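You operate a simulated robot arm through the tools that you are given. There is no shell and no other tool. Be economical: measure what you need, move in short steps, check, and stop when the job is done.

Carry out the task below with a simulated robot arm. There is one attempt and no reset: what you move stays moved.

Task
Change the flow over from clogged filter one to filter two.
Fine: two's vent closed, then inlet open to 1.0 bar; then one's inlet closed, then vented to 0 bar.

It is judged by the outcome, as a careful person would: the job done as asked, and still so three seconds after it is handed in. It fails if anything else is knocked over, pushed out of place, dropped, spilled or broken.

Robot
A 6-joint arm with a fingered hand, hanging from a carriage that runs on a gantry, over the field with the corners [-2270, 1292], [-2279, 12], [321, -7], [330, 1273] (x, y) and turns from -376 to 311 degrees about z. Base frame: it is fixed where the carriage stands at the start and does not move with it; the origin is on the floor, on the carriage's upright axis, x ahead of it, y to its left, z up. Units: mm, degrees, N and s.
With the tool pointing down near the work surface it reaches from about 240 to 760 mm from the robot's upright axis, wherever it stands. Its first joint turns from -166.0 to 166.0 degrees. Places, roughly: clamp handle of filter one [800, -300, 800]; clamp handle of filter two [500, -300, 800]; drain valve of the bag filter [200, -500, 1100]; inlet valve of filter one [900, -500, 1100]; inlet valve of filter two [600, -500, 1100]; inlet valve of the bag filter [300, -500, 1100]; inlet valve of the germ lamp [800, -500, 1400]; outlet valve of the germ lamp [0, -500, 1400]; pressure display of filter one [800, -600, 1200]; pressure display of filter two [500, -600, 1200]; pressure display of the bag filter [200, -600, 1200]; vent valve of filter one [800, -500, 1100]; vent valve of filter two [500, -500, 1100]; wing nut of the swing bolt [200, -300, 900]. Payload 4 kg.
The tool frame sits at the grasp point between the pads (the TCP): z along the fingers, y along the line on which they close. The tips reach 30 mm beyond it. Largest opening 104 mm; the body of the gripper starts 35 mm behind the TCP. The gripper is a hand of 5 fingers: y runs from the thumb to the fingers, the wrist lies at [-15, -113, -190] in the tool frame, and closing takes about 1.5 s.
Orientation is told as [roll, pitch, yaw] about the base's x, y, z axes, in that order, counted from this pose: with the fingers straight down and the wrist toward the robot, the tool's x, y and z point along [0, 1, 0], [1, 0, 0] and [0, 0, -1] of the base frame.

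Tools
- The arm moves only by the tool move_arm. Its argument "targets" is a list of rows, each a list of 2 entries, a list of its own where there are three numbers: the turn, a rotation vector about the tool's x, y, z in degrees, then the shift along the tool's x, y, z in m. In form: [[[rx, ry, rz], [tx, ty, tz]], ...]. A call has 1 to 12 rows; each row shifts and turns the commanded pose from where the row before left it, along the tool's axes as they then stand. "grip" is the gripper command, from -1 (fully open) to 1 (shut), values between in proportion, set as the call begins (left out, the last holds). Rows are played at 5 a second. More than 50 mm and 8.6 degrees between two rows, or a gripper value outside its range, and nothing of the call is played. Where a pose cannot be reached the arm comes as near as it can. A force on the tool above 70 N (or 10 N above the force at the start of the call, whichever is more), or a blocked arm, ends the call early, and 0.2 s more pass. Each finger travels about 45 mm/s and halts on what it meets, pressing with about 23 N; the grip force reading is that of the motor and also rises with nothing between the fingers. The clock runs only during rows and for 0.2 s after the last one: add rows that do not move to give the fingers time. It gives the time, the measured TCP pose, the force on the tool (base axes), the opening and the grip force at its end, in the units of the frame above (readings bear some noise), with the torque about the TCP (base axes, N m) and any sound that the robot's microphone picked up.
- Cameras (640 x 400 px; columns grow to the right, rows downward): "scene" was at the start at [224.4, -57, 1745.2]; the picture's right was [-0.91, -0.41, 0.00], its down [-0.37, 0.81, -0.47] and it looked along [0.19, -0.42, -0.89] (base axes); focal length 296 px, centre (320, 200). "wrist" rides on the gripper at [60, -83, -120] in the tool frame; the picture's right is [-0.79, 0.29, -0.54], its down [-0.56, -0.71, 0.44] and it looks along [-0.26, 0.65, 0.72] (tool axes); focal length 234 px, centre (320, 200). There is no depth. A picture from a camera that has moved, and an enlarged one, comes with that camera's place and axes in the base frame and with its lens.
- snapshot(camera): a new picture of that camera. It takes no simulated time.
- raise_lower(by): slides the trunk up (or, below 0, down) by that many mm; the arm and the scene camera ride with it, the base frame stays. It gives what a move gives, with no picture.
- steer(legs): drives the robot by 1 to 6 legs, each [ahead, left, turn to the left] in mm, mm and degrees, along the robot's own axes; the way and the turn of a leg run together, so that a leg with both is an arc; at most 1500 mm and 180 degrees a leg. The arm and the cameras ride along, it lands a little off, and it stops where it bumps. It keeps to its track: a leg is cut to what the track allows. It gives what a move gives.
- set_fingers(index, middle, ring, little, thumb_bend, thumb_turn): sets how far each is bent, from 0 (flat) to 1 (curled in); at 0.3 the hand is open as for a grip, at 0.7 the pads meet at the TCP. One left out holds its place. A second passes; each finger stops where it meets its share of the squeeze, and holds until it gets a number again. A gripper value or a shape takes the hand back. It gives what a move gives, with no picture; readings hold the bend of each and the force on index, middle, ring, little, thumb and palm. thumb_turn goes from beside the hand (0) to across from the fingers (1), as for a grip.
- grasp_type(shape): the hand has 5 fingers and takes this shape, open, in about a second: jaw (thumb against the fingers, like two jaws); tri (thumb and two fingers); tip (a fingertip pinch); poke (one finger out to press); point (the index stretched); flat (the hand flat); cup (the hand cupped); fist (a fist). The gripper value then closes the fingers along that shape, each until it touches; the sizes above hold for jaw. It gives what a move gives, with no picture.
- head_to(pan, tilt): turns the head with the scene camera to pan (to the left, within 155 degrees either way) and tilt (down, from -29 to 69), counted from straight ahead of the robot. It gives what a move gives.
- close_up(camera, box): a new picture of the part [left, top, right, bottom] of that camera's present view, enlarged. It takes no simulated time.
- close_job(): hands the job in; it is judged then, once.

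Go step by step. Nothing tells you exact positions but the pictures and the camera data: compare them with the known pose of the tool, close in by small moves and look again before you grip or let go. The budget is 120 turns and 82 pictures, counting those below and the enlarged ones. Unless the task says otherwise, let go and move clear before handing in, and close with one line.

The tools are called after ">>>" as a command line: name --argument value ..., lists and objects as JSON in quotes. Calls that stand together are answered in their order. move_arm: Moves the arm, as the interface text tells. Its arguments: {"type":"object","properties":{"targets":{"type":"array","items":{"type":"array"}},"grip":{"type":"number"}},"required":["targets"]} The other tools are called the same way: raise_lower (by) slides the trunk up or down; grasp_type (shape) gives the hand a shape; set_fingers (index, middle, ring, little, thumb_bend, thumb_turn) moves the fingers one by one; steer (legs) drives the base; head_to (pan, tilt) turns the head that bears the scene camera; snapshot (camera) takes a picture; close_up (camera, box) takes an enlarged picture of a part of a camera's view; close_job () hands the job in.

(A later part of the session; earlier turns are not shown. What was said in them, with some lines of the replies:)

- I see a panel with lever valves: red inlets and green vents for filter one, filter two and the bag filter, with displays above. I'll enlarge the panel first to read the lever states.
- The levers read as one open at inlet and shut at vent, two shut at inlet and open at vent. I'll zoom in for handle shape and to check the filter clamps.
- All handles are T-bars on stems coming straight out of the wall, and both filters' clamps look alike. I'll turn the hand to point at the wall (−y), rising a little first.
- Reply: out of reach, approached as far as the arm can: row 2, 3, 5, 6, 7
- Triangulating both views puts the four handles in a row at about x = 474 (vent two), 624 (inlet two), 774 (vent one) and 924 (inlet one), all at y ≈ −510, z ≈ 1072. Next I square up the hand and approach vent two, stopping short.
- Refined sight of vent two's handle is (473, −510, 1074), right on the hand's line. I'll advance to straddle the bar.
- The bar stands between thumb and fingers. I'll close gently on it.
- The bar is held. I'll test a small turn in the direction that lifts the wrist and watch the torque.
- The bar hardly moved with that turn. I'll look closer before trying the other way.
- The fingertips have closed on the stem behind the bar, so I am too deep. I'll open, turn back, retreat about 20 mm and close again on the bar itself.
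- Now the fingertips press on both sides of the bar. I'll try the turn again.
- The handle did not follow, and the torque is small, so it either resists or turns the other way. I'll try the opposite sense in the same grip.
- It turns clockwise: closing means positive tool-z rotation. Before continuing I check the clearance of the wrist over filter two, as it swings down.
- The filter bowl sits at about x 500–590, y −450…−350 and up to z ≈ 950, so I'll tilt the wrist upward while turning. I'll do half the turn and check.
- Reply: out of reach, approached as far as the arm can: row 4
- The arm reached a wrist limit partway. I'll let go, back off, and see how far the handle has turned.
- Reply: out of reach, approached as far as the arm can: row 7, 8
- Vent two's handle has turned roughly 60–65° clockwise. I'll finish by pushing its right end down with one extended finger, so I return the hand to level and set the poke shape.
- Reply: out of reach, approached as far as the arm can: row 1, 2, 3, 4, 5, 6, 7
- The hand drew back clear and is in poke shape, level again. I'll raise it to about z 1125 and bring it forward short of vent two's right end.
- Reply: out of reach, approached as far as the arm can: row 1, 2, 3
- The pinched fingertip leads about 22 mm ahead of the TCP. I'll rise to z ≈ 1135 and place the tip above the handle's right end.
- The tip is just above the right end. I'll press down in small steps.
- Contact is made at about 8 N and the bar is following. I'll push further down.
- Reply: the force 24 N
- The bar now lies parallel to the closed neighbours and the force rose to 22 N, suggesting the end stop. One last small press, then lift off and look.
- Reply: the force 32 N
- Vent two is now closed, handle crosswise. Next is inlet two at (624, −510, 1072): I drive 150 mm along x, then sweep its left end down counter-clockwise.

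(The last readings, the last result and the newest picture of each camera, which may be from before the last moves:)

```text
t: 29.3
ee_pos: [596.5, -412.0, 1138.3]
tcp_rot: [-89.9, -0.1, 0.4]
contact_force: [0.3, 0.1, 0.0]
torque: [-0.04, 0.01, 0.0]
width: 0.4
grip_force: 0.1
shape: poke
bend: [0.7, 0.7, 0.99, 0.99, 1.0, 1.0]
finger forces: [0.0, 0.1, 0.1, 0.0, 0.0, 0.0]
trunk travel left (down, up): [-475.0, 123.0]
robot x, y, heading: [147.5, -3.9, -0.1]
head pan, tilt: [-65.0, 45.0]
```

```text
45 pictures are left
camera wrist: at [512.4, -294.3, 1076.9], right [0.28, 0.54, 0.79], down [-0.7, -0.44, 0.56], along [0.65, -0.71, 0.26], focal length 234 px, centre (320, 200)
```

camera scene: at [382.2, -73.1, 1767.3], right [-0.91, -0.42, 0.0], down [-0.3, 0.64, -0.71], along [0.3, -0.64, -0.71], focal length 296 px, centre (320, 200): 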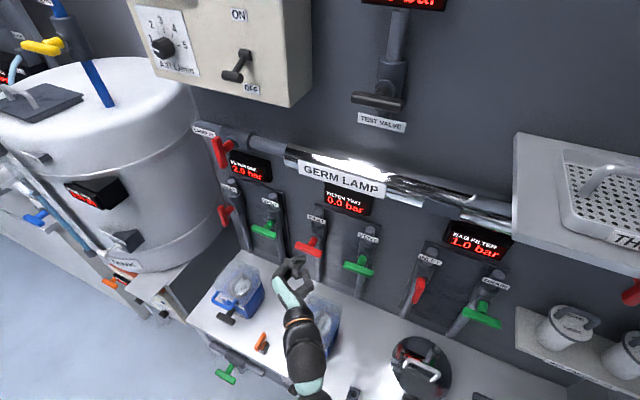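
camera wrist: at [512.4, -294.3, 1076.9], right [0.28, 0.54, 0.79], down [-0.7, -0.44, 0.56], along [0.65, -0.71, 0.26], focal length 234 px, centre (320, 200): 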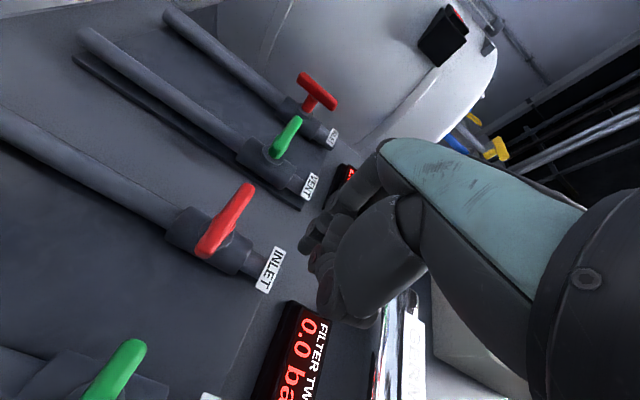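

Inlet two's handle is confirmed at about (622, −510, 1074). I'll place the tip above its left end.

>>> move_arm --targets '[[[0, 0, 0], [0, 0.04, 0]], [[0, 0, 0], [0, 0.017, 0.02]], [[0, 0, 0], [0, 0, 0.04]], [[0, 0, 0], [0, 0, 0.023]], [[0, 0, 0], [0.018, 0, 0]], [[0, 0, 0], [0, 0, 0]]]'

>>> snapshot --camera "wrist"

>>> close_up --camera "scene" --box '[240, 190, 400, 310]'

```text
t: 30.7
ee_pos: [656.1, -495.4, 1119.7]
tcp_rot: [-89.8, -0.1, 0.5]
contact_force: [0.0, 0.6, 0.5]
torque: [0.0, 0.0, -0.04]
width: 0.0
grip_force: 0.2
shape: poke
bend: [0.7, 0.7, 0.99, 0.99, 1.0, 1.0]
finger forces: [0.0, 0.0, 0.1, 0.0, 0.0, 0.0]
trunk travel left (down, up): [-475.0, 123.0]
robot x, y, heading: [147.4, -5.0, -0.3]
head pan, tilt: [-65.0, 45.0]
```

```text
44 pictures are left
camera wrist: at [571.1, -376.5, 1059.2], right [0.28, 0.54, 0.79], down [-0.7, -0.44, 0.56], along [0.65, -0.71, 0.26], focal length 234 px, centre (320, 200)
```

wrist: 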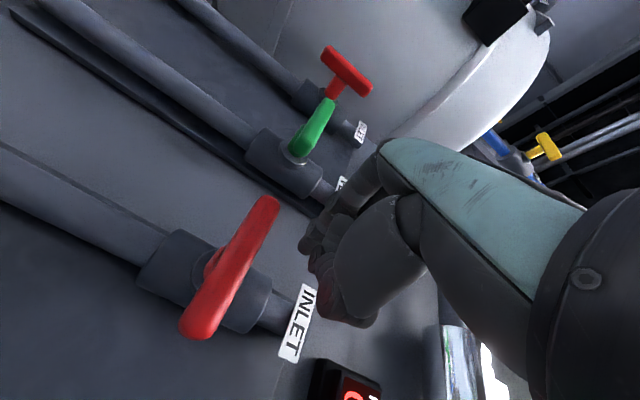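

```text
3.33 times, centred on (320, 250) of scene
camera zoom: at [382.2, -73.1, 1767.3], right [-0.91, -0.42, 0.0], down [-0.3, 0.64, -0.71], along [0.3, -0.64, -0.71], focal length 985 px, centre (320, 33)
```

zoom: 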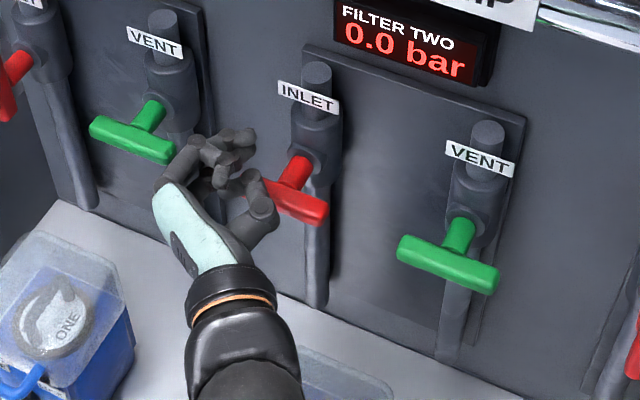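

The tip is above the left end, 33 mm off the stem axis. I'll go down to contact and begin the sweep around the stem, about 40°.

>>> move_arm --targets '[[[0, 0, 0], [0.012, -0.002, 0]], [[0, 0, 0], [0.012, 0, 0]], [[0, 0, -8], [0.0044, 0.0025, 0]], [[0, 0, -8], [0.0044, 0.0025, 0]], [[0, 0, -8], [0.0044, 0.0025, 0]], [[0, 0, -8], [0.0044, 0.0025, 0]], [[0, 0, -8], [0.0044, 0.0025, 0]], [[0, 0, 0], [0, 0, 0]]]'

>>> close_up --camera "scene" --box '[240, 190, 400, 310]'

>>> snapshot --camera "wrist"

```text
t: 32.5
ee_pos: [660.0, -495.3, 1071.7]
tcp_rot: [-89.8, 40.0, 0.5]
contact_force: [2.1, 1.3, 2.6]
torque: [-0.01, -0.06, -0.03]
width: 0.3
grip_force: 0.0
shape: poke
bend: [0.7, 0.7, 0.99, 0.99, 1.0, 1.0]
finger forces: [4.2, 0.1, 0.1, 0.1, 0.0, 0.1]
trunk travel left (down, up): [-475.0, 123.0]
robot x, y, heading: [152.5, -0.5, 0.1]
head pan, tilt: [-65.0, 45.0]
```

```text
3.33 times, centred on (320, 250) of scene
camera zoom: at [382.5, -73.0, 1767.4], right [-0.91, -0.42, 0.0], down [-0.3, 0.64, -0.71], along [0.3, -0.64, -0.71], focal length 985 px, centre (320, 33)
```

zoom: 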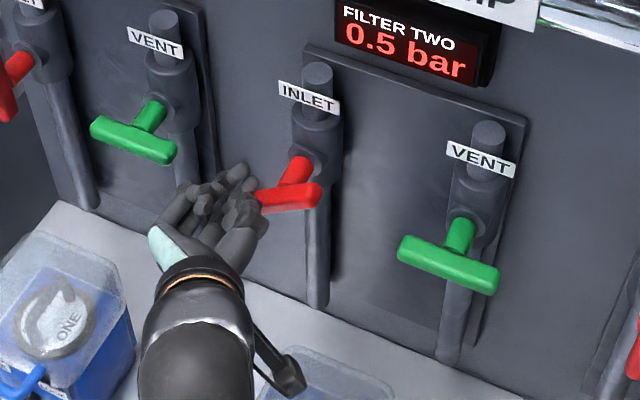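

```text
41 pictures are left
camera wrist: at [555.4, -377.0, 1078.5], right [0.72, 0.55, 0.42], down [-0.18, -0.44, 0.88], along [0.67, -0.71, -0.22], focal length 234 px, centre (320, 200)
```

wrist: 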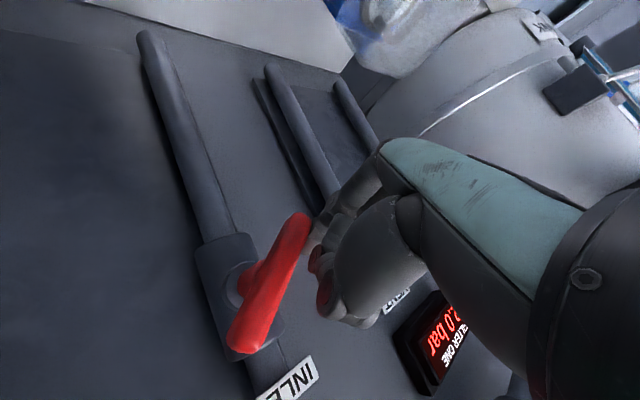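

The bar follows and filter two already reads 0.5 bar. I'll continue the sweep in small steps.

>>> move_arm --targets '[[[0, 0, -8], [0.0044, 0.0025, 0]], [[0, 0, -8], [0.0044, 0.0025, 0]], [[0, 0, -8], [0.0044, 0.0025, 0]], [[0, 0, 0], [0, 0, 0]]]'

>>> close_up --camera "scene" --box '[240, 190, 400, 310]'

```text
t: 33.5
ee_pos: [655.0, -496.0, 1056.8]
tcp_rot: [-89.9, 64.1, 0.7]
contact_force: [3.3, 0.6, 0.9]
torque: [0.04, -0.05, -0.01]
width: 0.0
grip_force: 0.0
shape: poke
bend: [0.7, 0.7, 0.99, 0.99, 1.0, 1.0]
finger forces: [4.1, 0.0, 0.1, 0.0, 0.1, 0.0]
trunk travel left (down, up): [-475.0, 123.0]
robot x, y, heading: [151.9, -1.0, -0.1]
head pan, tilt: [-65.0, 45.0]
```

```text
3.33 times, centred on (320, 250) of scene
camera zoom: at [382.5, -73.1, 1767.4], right [-0.91, -0.42, 0.0], down [-0.3, 0.64, -0.71], along [0.3, -0.64, -0.71], focal length 985 px, centre (320, 33)
```

zoom: 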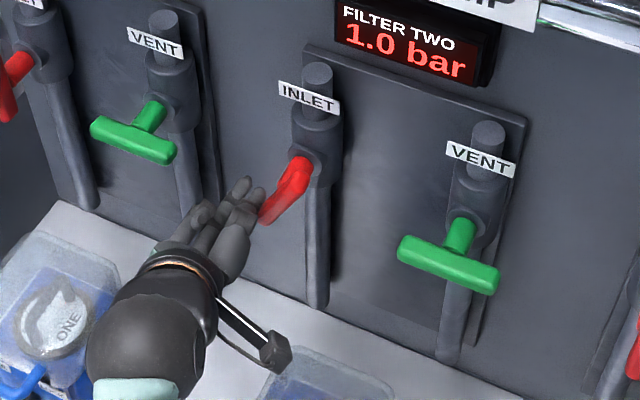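

The display now reads 1.0 bar with the handle around 60°. I'll wait a second to see whether the reading holds.

>>> move_arm --targets '[[[0, 0, 0], [0, 0, 0]], [[0, 0, 0], [0, 0, 0]], [[0, 0, 0], [0, 0, 0]], [[0, 0, 0], [0, 0, 0]], [[0, 0, 0], [0, 0, 0]], [[0, 0, 0], [0, 0, 0]], [[0, 0, 0], [0, 0, 0]], [[0, 0, 0], [0, 0, 0]]]'

>>> close_up --camera "scene" --box '[240, 190, 400, 310]'

```text
t: 35.3
ee_pos: [654.4, -495.2, 1056.5]
tcp_rot: [-89.8, 63.9, 0.5]
contact_force: [0.9, 0.5, -0.7]
torque: [0.0, 0.02, -0.01]
width: 0.2
grip_force: 0.0
shape: poke
bend: [0.7, 0.7, 0.99, 0.99, 1.0, 1.0]
finger forces: [0.1, 0.0, 0.0, 0.0, 0.0, 0.0]
trunk travel left (down, up): [-475.0, 123.0]
robot x, y, heading: [149.2, 1.6, -0.2]
head pan, tilt: [-65.0, 45.0]
```

```text
3.33 times, centred on (320, 250) of scene
camera zoom: at [382.2, -73.1, 1767.3], right [-0.91, -0.42, 0.0], down [-0.3, 0.64, -0.71], along [0.3, -0.64, -0.71], focal length 985 px, centre (320, 33)
```

zoom: 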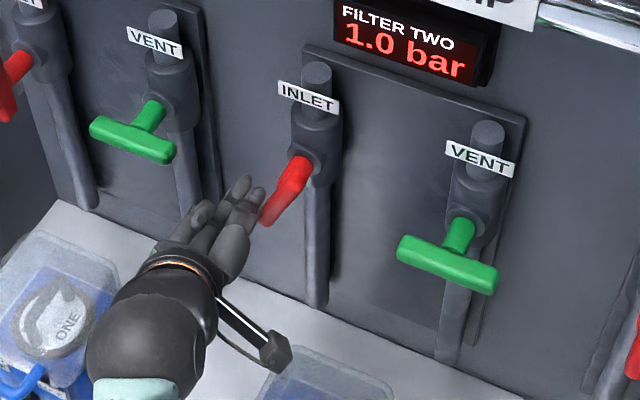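

The reading holds at 1.0 bar. I'll open a bit further toward full and check that the reading stays there.

>>> move_arm --targets '[[[0, 0, -8], [0.0044, 0.0025, 0]], [[0, 0, -8], [0.0044, 0.0025, 0]], [[0, 0, 0], [0, 0, 0]], [[0, 0, 0], [0, 0, 0]], [[0, 0, 0], [0, 0, 0]]]'

>>> close_up --camera "scene" --box '[240, 190, 400, 310]'

```text
t: 36.5
ee_pos: [647.9, -494.7, 1050.1]
tcp_rot: [-89.4, 79.9, 0.9]
contact_force: [2.6, -1.2, 0.5]
torque: [-0.01, -0.05, 0.0]
width: 0.0
grip_force: 0.1
shape: poke
bend: [0.7, 0.7, 0.99, 0.99, 1.0, 1.0]
finger forces: [2.3, 0.1, 0.0, 0.1, 0.0, 0.0]
trunk travel left (down, up): [-475.0, 123.0]
robot x, y, heading: [149.0, -3.5, -0.2]
head pan, tilt: [-65.0, 45.0]
```

```text
3.33 times, centred on (320, 250) of scene
camera zoom: at [382.3, -73.1, 1767.4], right [-0.91, -0.42, 0.0], down [-0.3, 0.64, -0.71], along [0.3, -0.64, -0.71], focal length 985 px, centre (320, 33)
```

zoom: 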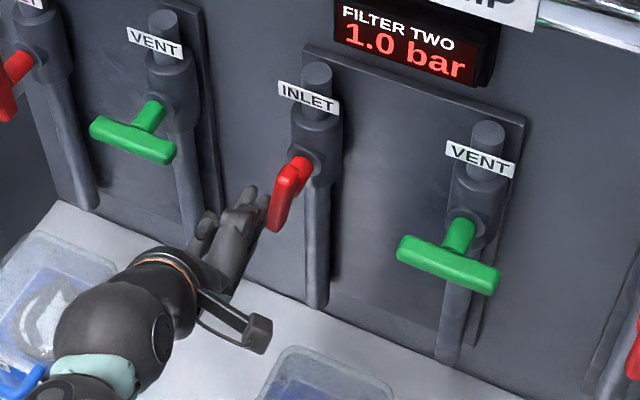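

It stays at 1.0 bar, so full opening is safe. I'll sweep to the stop.

>>> move_arm --targets '[[[0, 0, -8], [0.0044, 0.0025, 0]], [[0, 0, 0], [0.004, 0.001, 0]], [[0, 0, 0], [0.004, 0, 0]], [[0, 0, 0], [0, 0, 0]]]'

>>> close_up --camera "scene" --box '[240, 190, 400, 310]'

```text
t: 37.5
ee_pos: [638.3, -485.5, 1053.2]
tcp_rot: [-84.9, 87.4, 6.4]
contact_force: [40.6, 1.4, -5.4]
torque: [0.14, -0.37, 0.85]
width: 0.0
grip_force: 0.0
shape: poke
bend: [0.7, 0.7, 0.99, 0.99, 1.0, 1.0]
finger forces: [40.9, 0.0, 0.1, 0.0, 0.1, 0.1]
out of reach, approached as far as the arm can: row 1
trunk travel left (down, up): [-475.0, 123.0]
robot x, y, heading: [151.6, -2.7, -0.2]
head pan, tilt: [-65.0, 45.0]
```

```text
3.33 times, centred on (320, 250) of scene
camera zoom: at [385.0, -72.5, 1768.4], right [-0.91, -0.42, 0.0], down [-0.29, 0.64, -0.71], along [0.3, -0.64, -0.71], focal length 985 px, centre (320, 33)
```

zoom: 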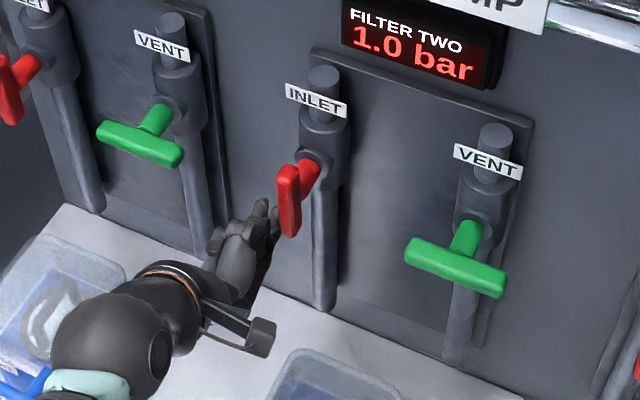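

Inlet two is fully open against its stop and reads 1.0 bar. I'll ease off, retreat, and return the hand to about φ = −60° before driving to filter one.

>>> move_arm --targets '[[[0, 0, 0], [-0.015, 0, 0]], [[0, 0, 0], [-0.005, 0, -0.03]], [[0, 0, 0], [0, 0, -0.04]], [[0, 0, 8], [0, 0, -0.03]], [[0, 0, 8], [0, 0, 0]], [[0, 0, 8], [0, 0, 0]], [[0, 0, 0], [0, 0, 0]]]'

>>> steer --legs '[[170, 0, 0]]'

>>> snapshot --camera "scene"

>>> snapshot --camera "wrist"

```text
t: 39.1
ee_pos: [639.7, -384.9, 1054.0]
tcp_rot: [-89.8, 63.8, 0.6]
contact_force: [0.3, 0.2, -1.1]
torque: [-0.01, 0.03, -0.01]
width: 0.0
grip_force: 0.0
shape: poke
bend: [0.7, 0.7, 0.99, 0.99, 1.0, 1.0]
finger forces: [0.0, 0.0, 0.1, 0.0, 0.0, 0.0]
out of reach, approached as far as the arm can: row 1
trunk travel left (down, up): [-475.0, 123.0]
robot x, y, heading: [151.8, -1.1, -0.3]
head pan, tilt: [-65.0, 45.0]
```

```text
t: 40.5
ee_pos: [805.9, -385.0, 1054.3]
tcp_rot: [-89.7, 63.8, 0.6]
contact_force: [0.4, -0.5, 0.2]
torque: [0.01, 0.01, -0.02]
width: 0.0
grip_force: 0.1
shape: poke
bend: [0.7, 0.7, 0.99, 0.99, 1.0, 1.0]
finger forces: [0.1, 0.0, 0.0, 0.0, 0.0, 0.0]
trunk travel left (down, up): [-475.0, 123.0]
robot x, y, heading: [317.4, -1.3, -0.2]
head pan, tilt: [-65.0, 45.0]
```

```text
36 pictures are left
camera scene: at [547.6, -73.1, 1767.3], right [-0.91, -0.42, 0.0], down [-0.3, 0.64, -0.71], along [0.3, -0.64, -0.71], focal length 296 px, centre (320, 200)
```

scene: 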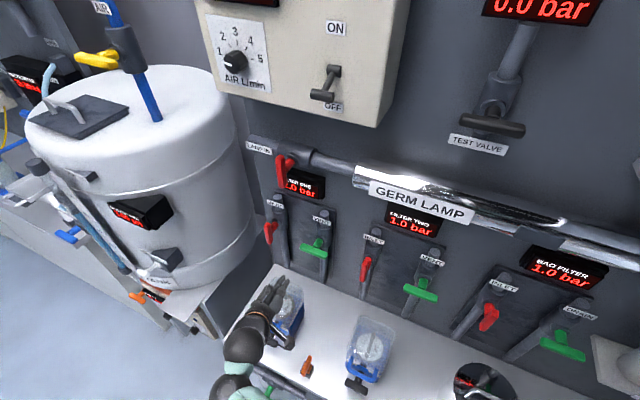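

```text
35 pictures are left
camera wrist: at [713.4, -266.5, 1101.4], right [0.83, 0.55, 0.09], down [0.19, -0.44, 0.88], along [0.52, -0.71, -0.47], focal length 234 px, centre (320, 200)
```

wrist: 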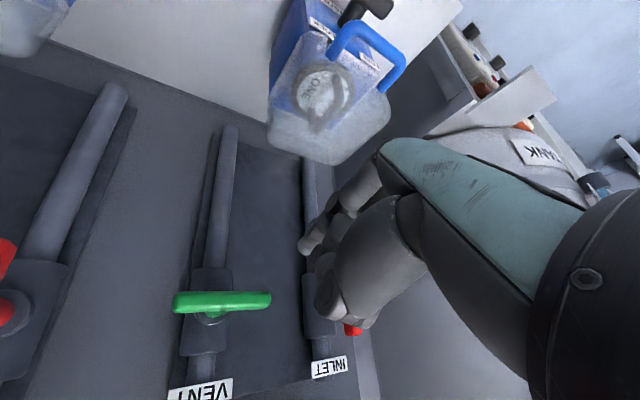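

Inlet one is at about (922, −510, 1075), with the tank close to its left. A straight index finger with the hand kept to the right is slimmest, so I level the hand and use the point shape.

>>> move_arm --targets '[[[0, 0, 8], [0, 0, -0.03]], [[0, 0, 8], [0, 0, -0.03]], [[0, 0, 8], [0, 0, 0]], [[0, 0, 8], [0, 0, 0]], [[0, 0, 8], [0, 0, 0]], [[0, 0, 8], [0, 0, 0]], [[0, 0, 8], [0, 0, 0]], [[0, 0, 8], [0, 0, 0]], [[0, 0, 0], [-0.04, 0, 0]], [[0, 0, 0], [-0.02, 0, 0]]]'

>>> grasp_type --shape "point"

>>> snapshot --camera "scene"

>>> snapshot --camera "wrist"

```text
t: 42.7
ee_pos: [804.5, -324.8, 1113.4]
tcp_rot: [-89.9, -0.2, 0.5]
contact_force: [-0.9, 0.7, -0.9]
torque: [0.03, 0.01, 0.02]
width: 0.0
grip_force: 0.1
shape: poke
bend: [0.7, 0.7, 0.99, 0.99, 1.0, 1.0]
finger forces: [0.1, 0.0, 0.1, 0.0, 0.0, 0.1]
trunk travel left (down, up): [-475.0, 123.0]
robot x, y, heading: [318.9, 0.2, -0.4]
head pan, tilt: [-65.0, 45.0]
```

```text
t: 43.6
ee_pos: [804.5, -324.4, 1113.6]
tcp_rot: [-89.9, 0.0, 0.4]
contact_force: [0.3, 0.4, 0.5]
torque: [0.0, -0.06, -0.02]
width: 0.3
grip_force: 0.0
shape: point
bend: [0.2, 1.0, 1.0, 1.0, 0.98, 0.87]
finger forces: [0.0, 0.1, 0.0, 0.0, 0.1, 0.0]
trunk travel left (down, up): [-475.0, 123.0]
robot x, y, heading: [314.0, -1.4, 0.0]
head pan, tilt: [-65.0, 45.0]
```

```text
34 pictures are left
camera scene: at [547.7, -73.1, 1767.3], right [-0.91, -0.42, 0.0], down [-0.3, 0.64, -0.71], along [0.3, -0.64, -0.71], focal length 296 px, centre (320, 200)
```

scene: 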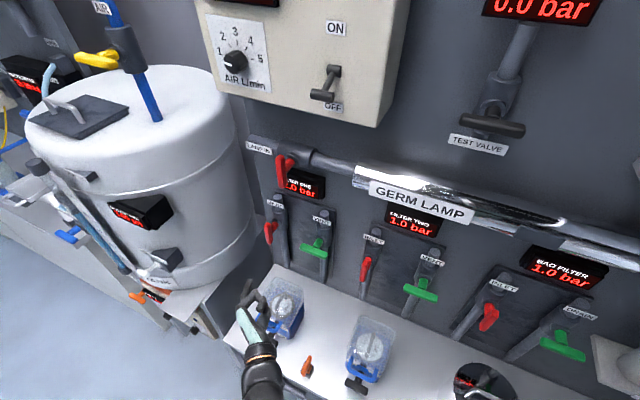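

```text
33 pictures are left
camera wrist: at [719.8, -206.2, 1052.7], right [0.28, 0.54, 0.79], down [-0.7, -0.44, 0.56], along [0.65, -0.71, 0.26], focal length 234 px, centre (320, 200)
```

wrist: 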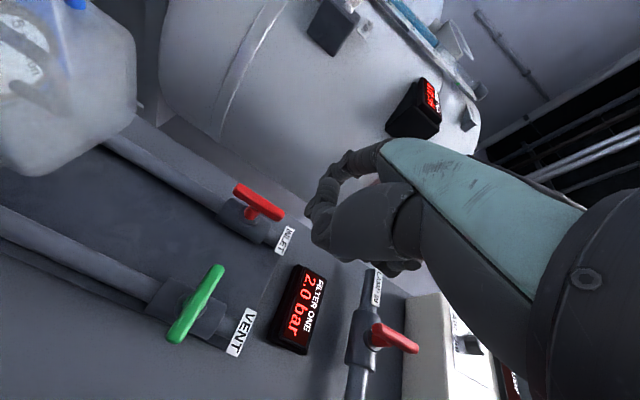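

I'll enlarge the hand to measure where the index fingertip is.

>>> close_up --camera "scene" --box '[210, 250, 310, 330]'

>>> close_up --camera "wrist" --box '[200, 110, 400, 270]'

```text
5.00 times, centred on (260, 290) of scene
camera zoom: at [547.7, -73.1, 1767.3], right [-0.91, -0.42, 0.0], down [-0.3, 0.64, -0.71], along [0.3, -0.64, -0.71], focal length 1478 px, centre (620, -250)
```

zoom: 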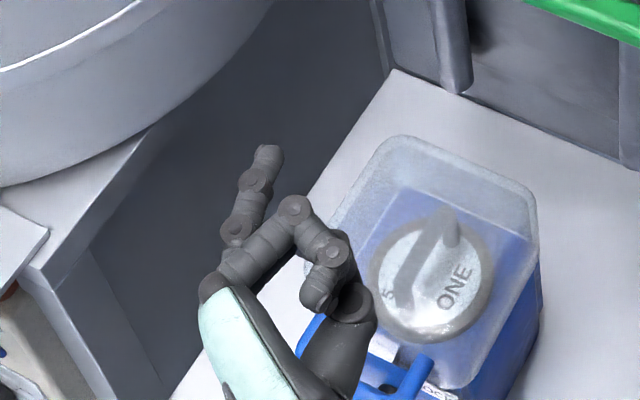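

```text
2.50 times, centred on (300, 190) of wrist
camera zoom: at [719.8, -206.2, 1052.7], right [0.28, 0.54, 0.79], down [-0.7, -0.44, 0.56], along [0.65, -0.71, 0.26], focal length 585 px, centre (370, 225)
```

zoom: 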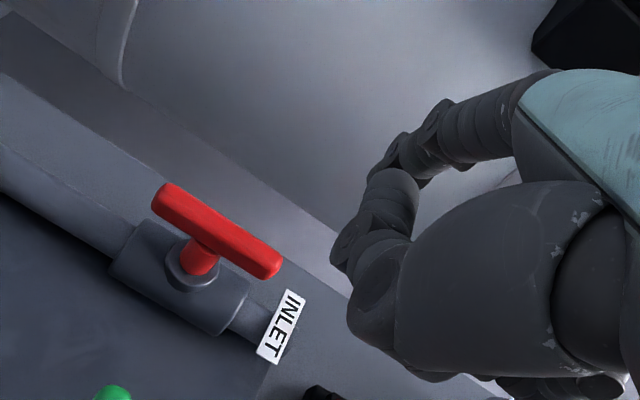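

The index fingertip sits about 71 mm toward +x, 24 mm ahead and 15 mm below the TCP. I'll move it to the left of inlet one's top end, stopping short to check.

>>> move_arm --targets '[[[0, 0, 0], [0, 0.04, 0]], [[0, 0, 0], [0, 0.039, 0]], [[0, 0, 0], [0, 0, 0.04]], [[0, 0, 0], [0, 0, 0.04]], [[0, 0, 0], [0, 0, 0.04]], [[0, 0, 0], [0, 0, 0]]]'

>>> close_up --camera "scene" --box '[220, 190, 340, 290]'

>>> close_up --camera "wrist" --box '[180, 110, 400, 290]'

```text
t: 45.0
ee_pos: [883.8, -444.7, 1113.0]
tcp_rot: [-90.0, -0.1, 0.6]
contact_force: [-0.3, -0.4, 0.6]
torque: [-0.01, -0.01, 0.0]
width: 0.0
grip_force: 0.0
shape: point
bend: [0.2, 1.0, 1.0, 1.0, 0.98, 0.87]
finger forces: [0.1, 0.0, 0.1, 0.1, 0.0, 0.0]
trunk travel left (down, up): [-475.0, 123.0]
robot x, y, heading: [314.3, 0.1, -0.4]
head pan, tilt: [-65.0, 45.0]
```

```text
4.00 times, centred on (280, 240) of scene
camera zoom: at [547.7, -73.1, 1767.3], right [-0.91, -0.42, 0.0], down [-0.3, 0.64, -0.71], along [0.3, -0.64, -0.71], focal length 1182 px, centre (480, 40)
```

zoom: 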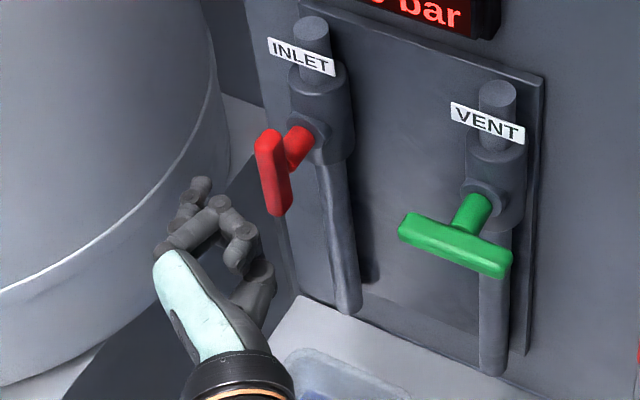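

```text
2.22 times, centred on (290, 200) of wrist
camera zoom: at [800.5, -326.7, 1052.5], right [0.28, 0.54, 0.79], down [-0.7, -0.44, 0.56], along [0.65, -0.71, 0.26], focal length 520 px, centre (387, 200)
```

zoom: 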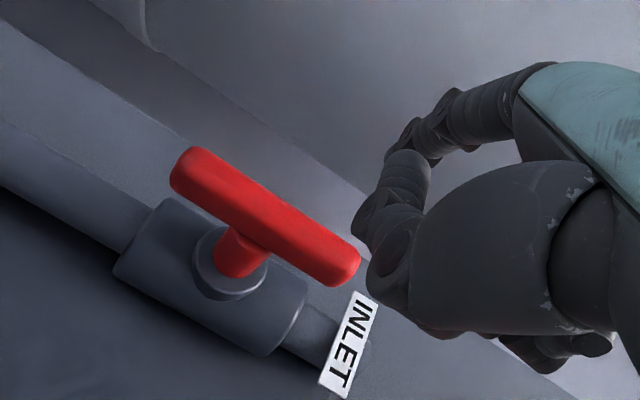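

The tip is left of the bar with room to the tank. I'll go forward 46 mm beside the bar.

>>> move_arm --targets '[[[0, 0, 0], [0, 0, 0.02]], [[0, 0, 0], [0, 0, 0.016]], [[0, 0, 0], [0, 0, 0.01]], [[0, 0, 0], [0, 0, 0]]]'

>>> close_up --camera "scene" --box '[220, 190, 340, 290]'

>>> close_up --camera "wrist" --box '[180, 110, 400, 290]'

```text
t: 46.0
ee_pos: [884.2, -489.9, 1113.1]
tcp_rot: [-89.9, -0.1, 0.4]
contact_force: [-0.3, -0.6, 0.6]
torque: [0.02, 0.0, 0.01]
width: 0.0
grip_force: 0.1
shape: point
bend: [0.2, 1.0, 1.0, 1.0, 0.98, 0.87]
finger forces: [0.1, 0.1, 0.0, 0.1, 0.0, 0.0]
trunk travel left (down, up): [-475.0, 123.0]
robot x, y, heading: [315.7, -2.0, -0.1]
head pan, tilt: [-65.0, 45.0]
```

```text
4.00 times, centred on (280, 240) of scene
camera zoom: at [547.7, -73.1, 1767.3], right [-0.91, -0.42, 0.0], down [-0.3, 0.64, -0.71], along [0.3, -0.64, -0.71], focal length 1182 px, centre (480, 40)
```

zoom: 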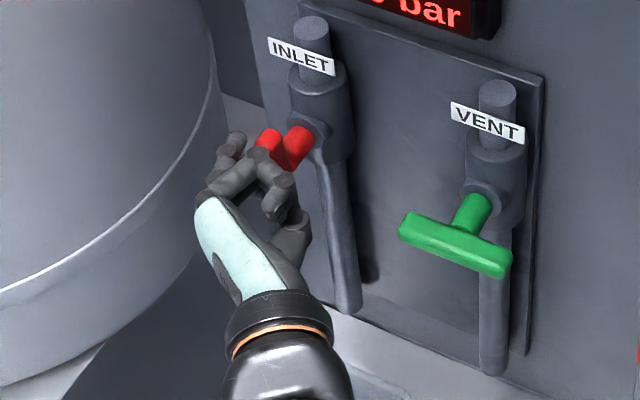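

```text
2.22 times, centred on (290, 200) of wrist
camera zoom: at [800.3, -372.1, 1053.0], right [0.28, 0.54, 0.79], down [-0.7, -0.44, 0.56], along [0.65, -0.71, 0.26], focal length 520 px, centre (387, 200)
```

zoom: 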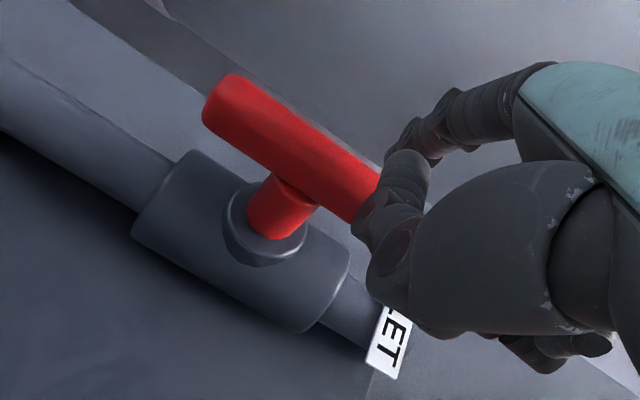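

The index is beside the top of the bar. I'll start pushing it to the right (−x) along the arc.

>>> move_arm --targets '[[[0, 0, 0], [-0.001, -0.008, 0]], [[0, 0, 0], [-0.001, -0.007, 0]], [[0, 0, 0], [-0.003, -0.005, 0]], [[0, 0, 0], [-0.002, -0.005, 0]], [[0, 0, 0], [-0.001, -0.006, 0]], [[0, 0, 0], [0, -0.005, 0]], [[0, 0, 0], [0, 0, 0]]]'

>>> close_up --camera "scene" --box '[220, 160, 340, 260]'

>>> close_up --camera "wrist" --box '[180, 110, 400, 290]'

```text
t: 47.6
ee_pos: [849.6, -489.6, 1121.4]
tcp_rot: [-89.9, -0.2, 0.5]
contact_force: [4.3, 1.6, 1.4]
torque: [0.05, -0.13, 0.17]
width: 0.0
grip_force: 0.1
shape: point
bend: [0.16, 1.0, 1.0, 1.0, 0.98, 0.87]
finger forces: [5.1, 0.0, 0.1, 0.1, 0.1, 0.0]
trunk travel left (down, up): [-475.0, 123.0]
robot x, y, heading: [314.5, -1.0, -0.3]
head pan, tilt: [-65.0, 45.0]
```

```text
4.00 times, centred on (280, 210) of scene
camera zoom: at [548.0, -72.9, 1767.5], right [-0.91, -0.42, 0.0], down [-0.3, 0.64, -0.71], along [0.3, -0.64, -0.71], focal length 1182 px, centre (480, 160)
```

zoom: 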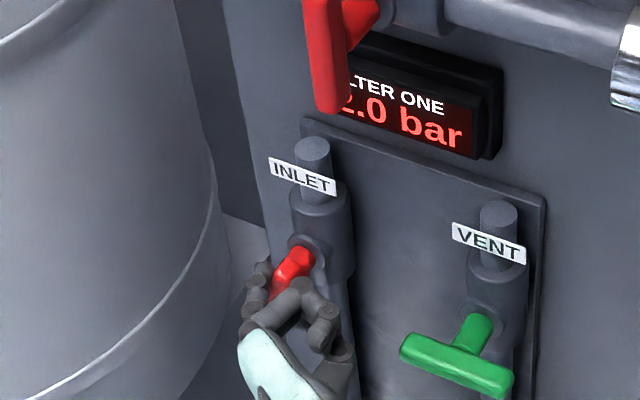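

```text
2.22 times, centred on (290, 200) of wrist
camera zoom: at [765.8, -371.6, 1060.7], right [0.28, 0.54, 0.79], down [-0.7, -0.44, 0.56], along [0.65, -0.71, 0.26], focal length 520 px, centre (387, 200)
```

zoom: 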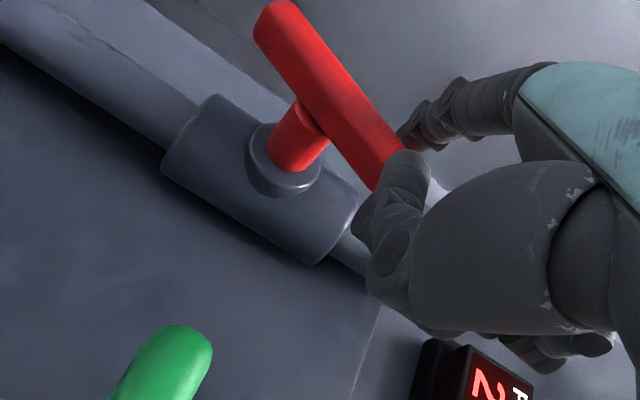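

The bar is turning clockwise with light force. I'll continue along the arc.

>>> move_arm --targets '[[[0, 0, 0], [0.0005, -0.007, 0]], [[0, 0, 0], [0.001, -0.006, 0]], [[0, 0, 0], [0.003, -0.006, 0]], [[0, 0, 0], [0.003, -0.005, 0]], [[0, 0, 0], [0.004, -0.004, 0]], [[0, 0, 0], [0, 0, 0]]]'

>>> close_up --camera "scene" --box '[220, 160, 340, 260]'

>>> close_up --camera "wrist" --box '[180, 90, 400, 270]'

```text
t: 49.0
ee_pos: [820.4, -491.5, 1109.7]
tcp_rot: [-90.0, -0.1, 0.4]
contact_force: [3.6, 1.6, 3.3]
torque: [0.0, -0.27, 0.15]
width: 0.2
grip_force: 0.1
shape: point
bend: [0.16, 1.0, 1.0, 1.0, 0.98, 0.87]
finger forces: [4.1, 0.0, 0.0, 0.1, 0.1, 0.0]
trunk travel left (down, up): [-475.0, 123.0]
robot x, y, heading: [313.4, -5.6, -0.2]
head pan, tilt: [-65.0, 45.0]
```

```text
4.00 times, centred on (280, 210) of scene
camera zoom: at [547.9, -73.1, 1767.4], right [-0.91, -0.42, 0.0], down [-0.3, 0.64, -0.71], along [0.3, -0.64, -0.71], focal length 1182 px, centre (480, 160)
```

zoom: 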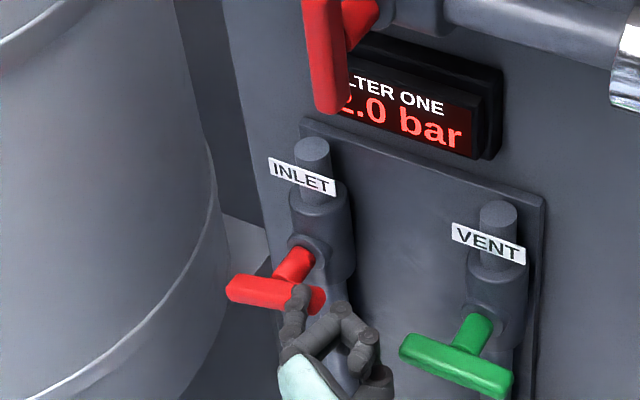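

```text
2.22 times, centred on (290, 180) of wrist
camera zoom: at [737.2, -372.4, 1049.1], right [0.28, 0.54, 0.79], down [-0.7, -0.44, 0.56], along [0.65, -0.71, 0.26], focal length 520 px, centre (387, 244)
```

zoom: 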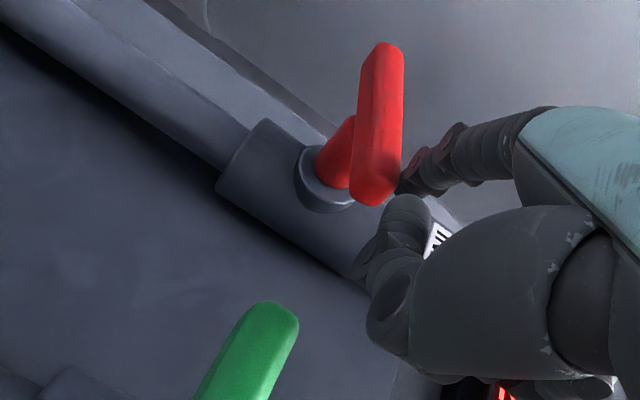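

About 75° done; what remains is a short push straight down.

>>> move_arm --targets '[[[0, 0, 0], [0.004, 0, 0]], [[0, 0, 0], [0.004, 0, 0]], [[0, 0, 0], [0.004, 0, 0]], [[0, 0, 0], [0, 0, 0]]]'

>>> close_up --camera "scene" --box '[220, 160, 340, 260]'

```text
t: 50.0
ee_pos: [822.3, -490.3, 1099.6]
tcp_rot: [-90.0, -0.3, 0.5]
contact_force: [0.7, 5.6, 10.9]
torque: [-0.09, -0.73, 0.42]
width: 0.0
grip_force: 0.1
shape: point
bend: [0.18, 1.0, 1.0, 1.0, 0.98, 0.87]
finger forces: [10.7, 0.1, 0.1, 0.1, 0.0, 0.0]
trunk travel left (down, up): [-475.0, 123.0]
robot x, y, heading: [316.8, -3.0, -0.2]
head pan, tilt: [-65.0, 45.0]
```

```text
4.00 times, centred on (280, 210) of scene
camera zoom: at [548.0, -72.9, 1767.5], right [-0.91, -0.42, 0.0], down [-0.3, 0.64, -0.71], along [0.3, -0.64, -0.71], focal length 1182 px, centre (480, 160)
```

zoom: 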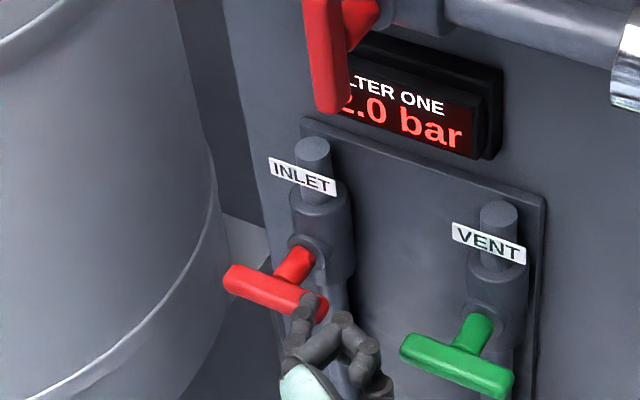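

It is now parallel to the closed vent beside it. A little more to be sure of the stop.

>>> move_arm --targets '[[[0, 0, 0], [0.003, 0, 0]], [[0, 0, 0], [0.003, 0, 0]], [[0, 0, 0], [0, 0, 0]]]'

>>> move_arm --targets '[[[0, 0, 0], [-0.02, 0, 0]], [[0, 0, 0], [-0.02, 0, -0.01]], [[0, 0, 0], [0, 0, -0.04]], [[0, 0, 0], [0, 0, -0.04]], [[0, 0, 0], [0, 0, -0.04]], [[0, 0, 0], [0, 0, 0]]]'

>>> close_up --camera "scene" --box '[220, 160, 380, 280]'

```text
t: 50.8
ee_pos: [824.3, -491.4, 1097.3]
tcp_rot: [-90.4, -0.7, 0.6]
contact_force: [-2.3, 12.7, 29.2]
torque: [-0.2, -1.97, 0.85]
width: 0.0
grip_force: 0.1
shape: point
bend: [0.19, 1.0, 1.0, 1.0, 0.98, 0.87]
finger forces: [29.7, 0.0, 0.1, 0.0, 0.1, 0.1]
trunk travel left (down, up): [-475.0, 123.0]
robot x, y, heading: [314.9, -1.5, 0.1]
head pan, tilt: [-65.0, 45.0]
```

```text
t: 52.2
ee_pos: [818.5, -361.1, 1132.0]
tcp_rot: [-90.0, -0.1, 0.4]
contact_force: [0.2, 0.3, 1.1]
torque: [-0.01, -0.03, 0.02]
width: 0.0
grip_force: 0.1
shape: point
bend: [0.2, 1.0, 1.0, 1.0, 0.98, 0.87]
finger forces: [0.0, 0.1, 0.0, 0.0, 0.1, 0.1]
trunk travel left (down, up): [-475.0, 123.0]
robot x, y, heading: [315.3, -0.8, -0.2]
head pan, tilt: [-65.0, 45.0]
```

```text
3.33 times, centred on (300, 220) of scene
camera zoom: at [547.6, -73.0, 1767.3], right [-0.91, -0.42, 0.0], down [-0.3, 0.64, -0.71], along [0.3, -0.64, -0.71], focal length 985 px, centre (387, 133)
```

zoom: 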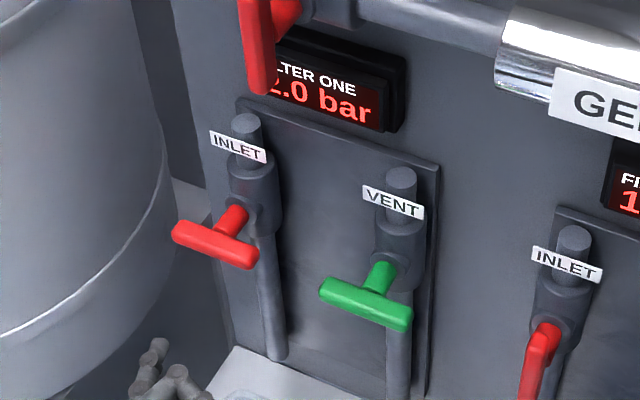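

Inlet one is closed, with 2.0 bar still trapped as expected. Last is vent one at (773, −510, 1073): I use the same poke sweep as on inlet two from the same relative place.

>>> grasp_type --shape "poke"

>>> steer --legs '[[-15, 0, 0]]'

>>> snapshot --camera "wrist"

```text
t: 53.1
ee_pos: [818.0, -360.6, 1133.5]
tcp_rot: [-89.8, -0.2, 0.3]
contact_force: [0.7, 0.0, -0.4]
torque: [-0.03, -0.03, 0.02]
width: 0.0
grip_force: 0.0
shape: poke
bend: [0.7, 0.7, 0.99, 0.99, 1.0, 1.0]
finger forces: [0.1, 0.1, 0.0, 0.1, 0.0, 0.1]
trunk travel left (down, up): [-475.0, 123.0]
robot x, y, heading: [313.1, 1.4, 0.1]
head pan, tilt: [-65.0, 45.0]
```

```text
t: 53.9
ee_pos: [803.9, -360.4, 1132.7]
tcp_rot: [-89.9, -0.1, 0.5]
contact_force: [0.3, -0.2, 0.0]
torque: [-0.01, 0.03, -0.02]
width: 0.0
grip_force: 0.1
shape: poke
bend: [0.7, 0.7, 0.99, 0.99, 1.0, 1.0]
finger forces: [0.1, 0.0, 0.0, 0.0, 0.1, 0.1]
trunk travel left (down, up): [-475.0, 123.0]
robot x, y, heading: [301.6, 1.2, 0.3]
head pan, tilt: [-65.0, 45.0]
```

```text
20 pictures are left
camera wrist: at [719.8, -242.6, 1072.4], right [0.28, 0.54, 0.79], down [-0.7, -0.44, 0.56], along [0.65, -0.71, 0.26], focal length 234 px, centre (320, 200)
```

wrist: 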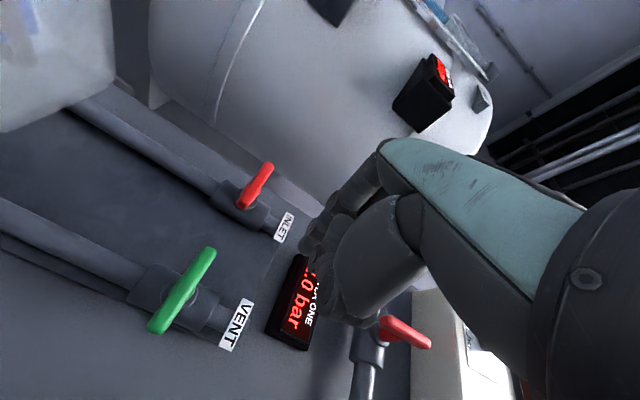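

Vent one is at about (771, −510, 1074), so the present x is right. I'll go forward above its left end.

>>> move_arm --targets '[[[0, 0, 0], [0, 0, 0.045]], [[0, 0, 0], [0, 0, 0.045]], [[0, 0, 0], [0, 0, 0.03]], [[0, 0, 0], [0, 0, 0.015]], [[0, 0, 0], [0.013, 0, 0]], [[0, 0, 0], [0, 0, 0]]]'

>>> close_up --camera "wrist" --box '[140, 90, 420, 340]'

```text
t: 55.3
ee_pos: [805.8, -494.6, 1120.3]
tcp_rot: [-89.8, 0.0, 0.6]
contact_force: [-0.2, 0.9, 0.1]
torque: [-0.01, 0.0, -0.02]
width: 0.0
grip_force: 0.1
shape: poke
bend: [0.7, 0.7, 0.99, 0.99, 1.0, 1.0]
finger forces: [0.0, 0.0, 0.1, 0.0, 0.0, 0.0]
trunk travel left (down, up): [-475.0, 123.0]
robot x, y, heading: [298.1, -4.9, 0.1]
head pan, tilt: [-65.0, 45.0]
```

```text
1.60 times, centred on (280, 215) of wrist
camera zoom: at [721.7, -377.2, 1059.5], right [0.28, 0.54, 0.79], down [-0.7, -0.44, 0.56], along [0.65, -0.71, 0.26], focal length 375 px, centre (384, 176)
```

zoom: 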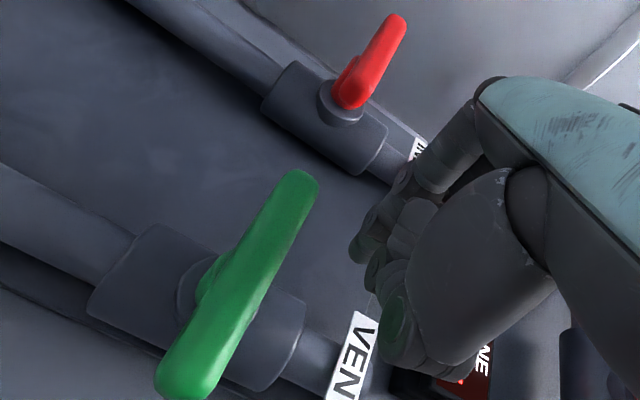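

The view matches the earlier start at inlet two. I'll descend to contact and sweep counter-clockwise 40°.

>>> move_arm --targets '[[[0, 0, 0], [0.012, -0.002, 0]], [[0, 0, 0], [0.012, 0, 0]], [[0, 0, -8], [0.0044, 0.0025, 0]], [[0, 0, -8], [0.0044, 0.0025, 0]], [[0, 0, -8], [0.0044, 0.0025, 0]], [[0, 0, -8], [0.0044, 0.0025, 0]], [[0, 0, -8], [0.0044, 0.0025, 0]], [[0, 0, 0], [0, 0, 0]]]'

>>> close_up --camera "scene" --box '[220, 160, 380, 280]'

```text
t: 57.1
ee_pos: [810.1, -495.5, 1072.9]
tcp_rot: [-89.7, 40.0, 0.6]
contact_force: [2.6, 0.7, 2.8]
torque: [0.0, -0.06, 0.02]
width: 0.0
grip_force: 0.0
shape: poke
bend: [0.7, 0.7, 0.99, 0.99, 1.0, 1.0]
finger forces: [3.8, 0.0, 0.0, 0.0, 0.0, 0.1]
trunk travel left (down, up): [-475.0, 123.0]
robot x, y, heading: [300.8, -0.4, -0.1]
head pan, tilt: [-65.0, 45.0]
```

```text
3.33 times, centred on (300, 220) of scene
camera zoom: at [533.2, -73.0, 1767.4], right [-0.91, -0.42, 0.0], down [-0.3, 0.64, -0.71], along [0.3, -0.64, -0.71], focal length 985 px, centre (387, 133)
```

zoom: 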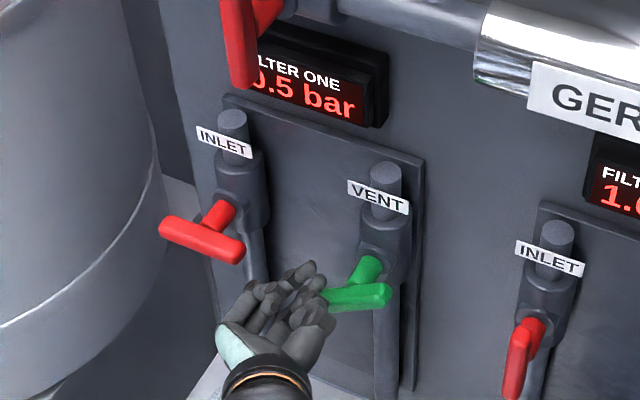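

The vent is turning and filter one has fallen to 0.5 bar. I'll sweep the rest.

>>> move_arm --targets '[[[0, 0, -8], [0.0044, 0.0025, 0]], [[0, 0, -8], [0.0044, 0.0025, 0]], [[0, 0, -8], [0.0044, 0.0025, 0]], [[0, 0, -8], [0.0044, 0.0025, 0]], [[0, 0, -8], [0.0044, 0.0025, 0]], [[0, 0, 0], [0.004, 0, 0]], [[0, 0, 0], [0, 0, 0]]]'

>>> close_up --camera "scene" --box '[220, 160, 380, 280]'

```text
t: 58.7
ee_pos: [794.4, -495.8, 1049.2]
tcp_rot: [-89.5, 79.9, 0.9]
contact_force: [3.6, 0.7, -0.5]
torque: [-0.01, -0.08, 0.01]
width: 0.1
grip_force: 0.1
shape: poke
bend: [0.7, 0.7, 0.99, 0.99, 1.0, 1.0]
finger forces: [3.0, 0.0, 0.1, 0.0, 0.0, 0.1]
trunk travel left (down, up): [-475.0, 123.0]
robot x, y, heading: [295.6, 1.5, 0.0]
head pan, tilt: [-65.0, 45.0]
```

```text
3.33 times, centred on (300, 220) of scene
camera zoom: at [533.0, -73.0, 1767.4], right [-0.91, -0.42, 0.0], down [-0.3, 0.64, -0.71], along [0.3, -0.64, -0.71], focal length 985 px, centre (387, 133)
```

zoom: 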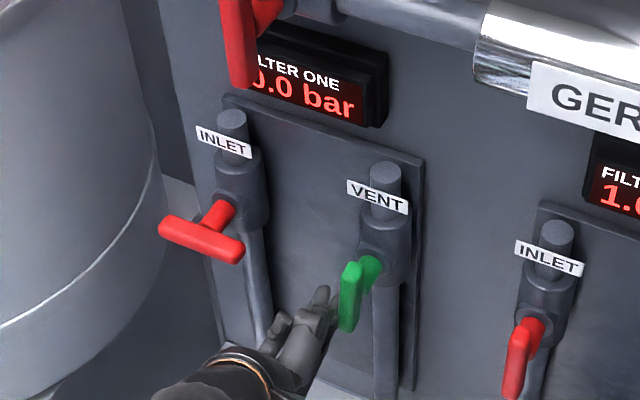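

Filter one reads 0.0 bar and the vent is nearly upright. A final push to its stop, then I back away.

>>> move_arm --targets '[[[0, 0, 0], [0.004, 0.001, 0]], [[0, 0, 0], [0.004, 0, 0]], [[0, 0, 0], [0.003, 0, 0]], [[0, 0, 0], [0, 0, 0]]]'

>>> move_arm --targets '[[[0, 0, 0], [-0.015, 0, 0]], [[0, 0, 0], [-0.005, 0, -0.03]], [[0, 0, 0], [0, 0, -0.04]], [[0, 0, 8], [0, 0, -0.04]], [[0, 0, 8], [0, 0, -0.02]], [[0, 0, 0], [0, 0, 0]]]'

>>> snapshot --camera "scene"

>>> close_up --camera "scene" --box '[240, 150, 480, 310]'

```text
t: 59.7
ee_pos: [789.5, -495.2, 1049.0]
tcp_rot: [-90.0, 79.6, 0.8]
contact_force: [23.0, -0.6, 0.6]
torque: [0.01, -0.19, 0.19]
width: 0.1
grip_force: 0.1
shape: poke
bend: [0.7, 0.7, 0.99, 0.99, 1.0, 1.0]
finger forces: [22.1, 0.0, 0.0, 0.0, 0.1, 0.1]
trunk travel left (down, up): [-475.0, 123.0]
robot x, y, heading: [299.8, 1.0, 0.0]
head pan, tilt: [-65.0, 45.0]
```

```text
t: 61.1
ee_pos: [801.1, -365.7, 1049.8]
tcp_rot: [-89.9, 63.7, 0.6]
contact_force: [0.2, 0.3, 0.5]
torque: [-0.04, 0.01, 0.04]
width: 0.0
grip_force: 0.0
shape: poke
bend: [0.7, 0.7, 0.99, 0.99, 1.0, 1.0]
finger forces: [0.0, 0.1, 0.0, 0.0, 0.1, 0.1]
trunk travel left (down, up): [-475.0, 123.0]
robot x, y, heading: [301.9, -3.3, 0.0]
head pan, tilt: [-65.0, 45.0]
```

```text
16 pictures are left
camera scene: at [532.8, -73.0, 1767.3], right [-0.91, -0.42, 0.0], down [-0.3, 0.64, -0.71], along [0.3, -0.64, -0.71], focal length 296 px, centre (320, 200)
```

scene: 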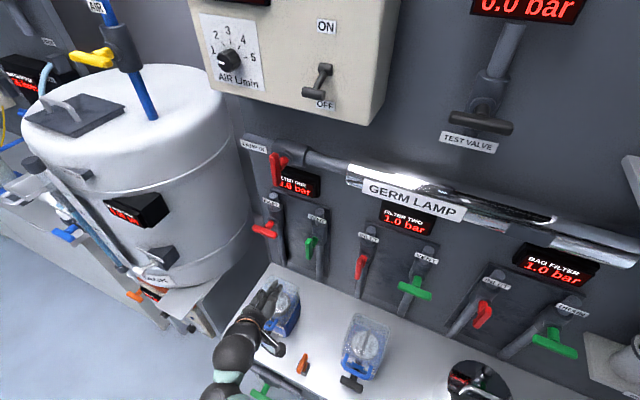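

```text
2.50 times, centred on (360, 230) of scene
camera zoom: at [532.8, -73.0, 1767.3], right [-0.91, -0.42, 0.0], down [-0.3, 0.64, -0.71], along [0.3, -0.64, -0.71], focal length 739 px, centre (220, 125)
```

zoom: 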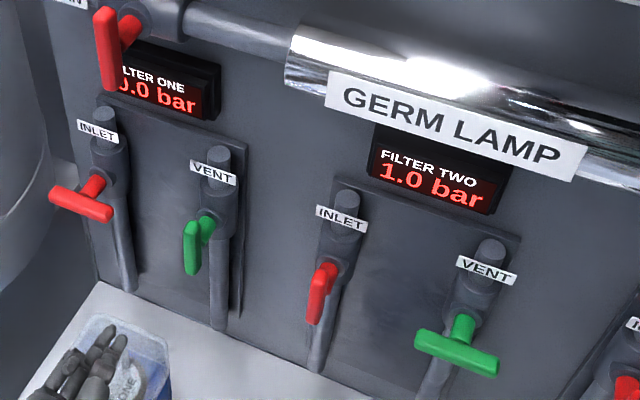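

All four valves are where they should be: filter two reads 1.0 bar, filter one reads 0.0 bar, and the hand is clear. I'm handing the job in.

>>> close_job

```text
The job is handed in.
```

The flow is changed over: filter two has its vent closed and its inlet open at 1.0 bar, and filter one has its inlet closed and is vented to 0 bar.
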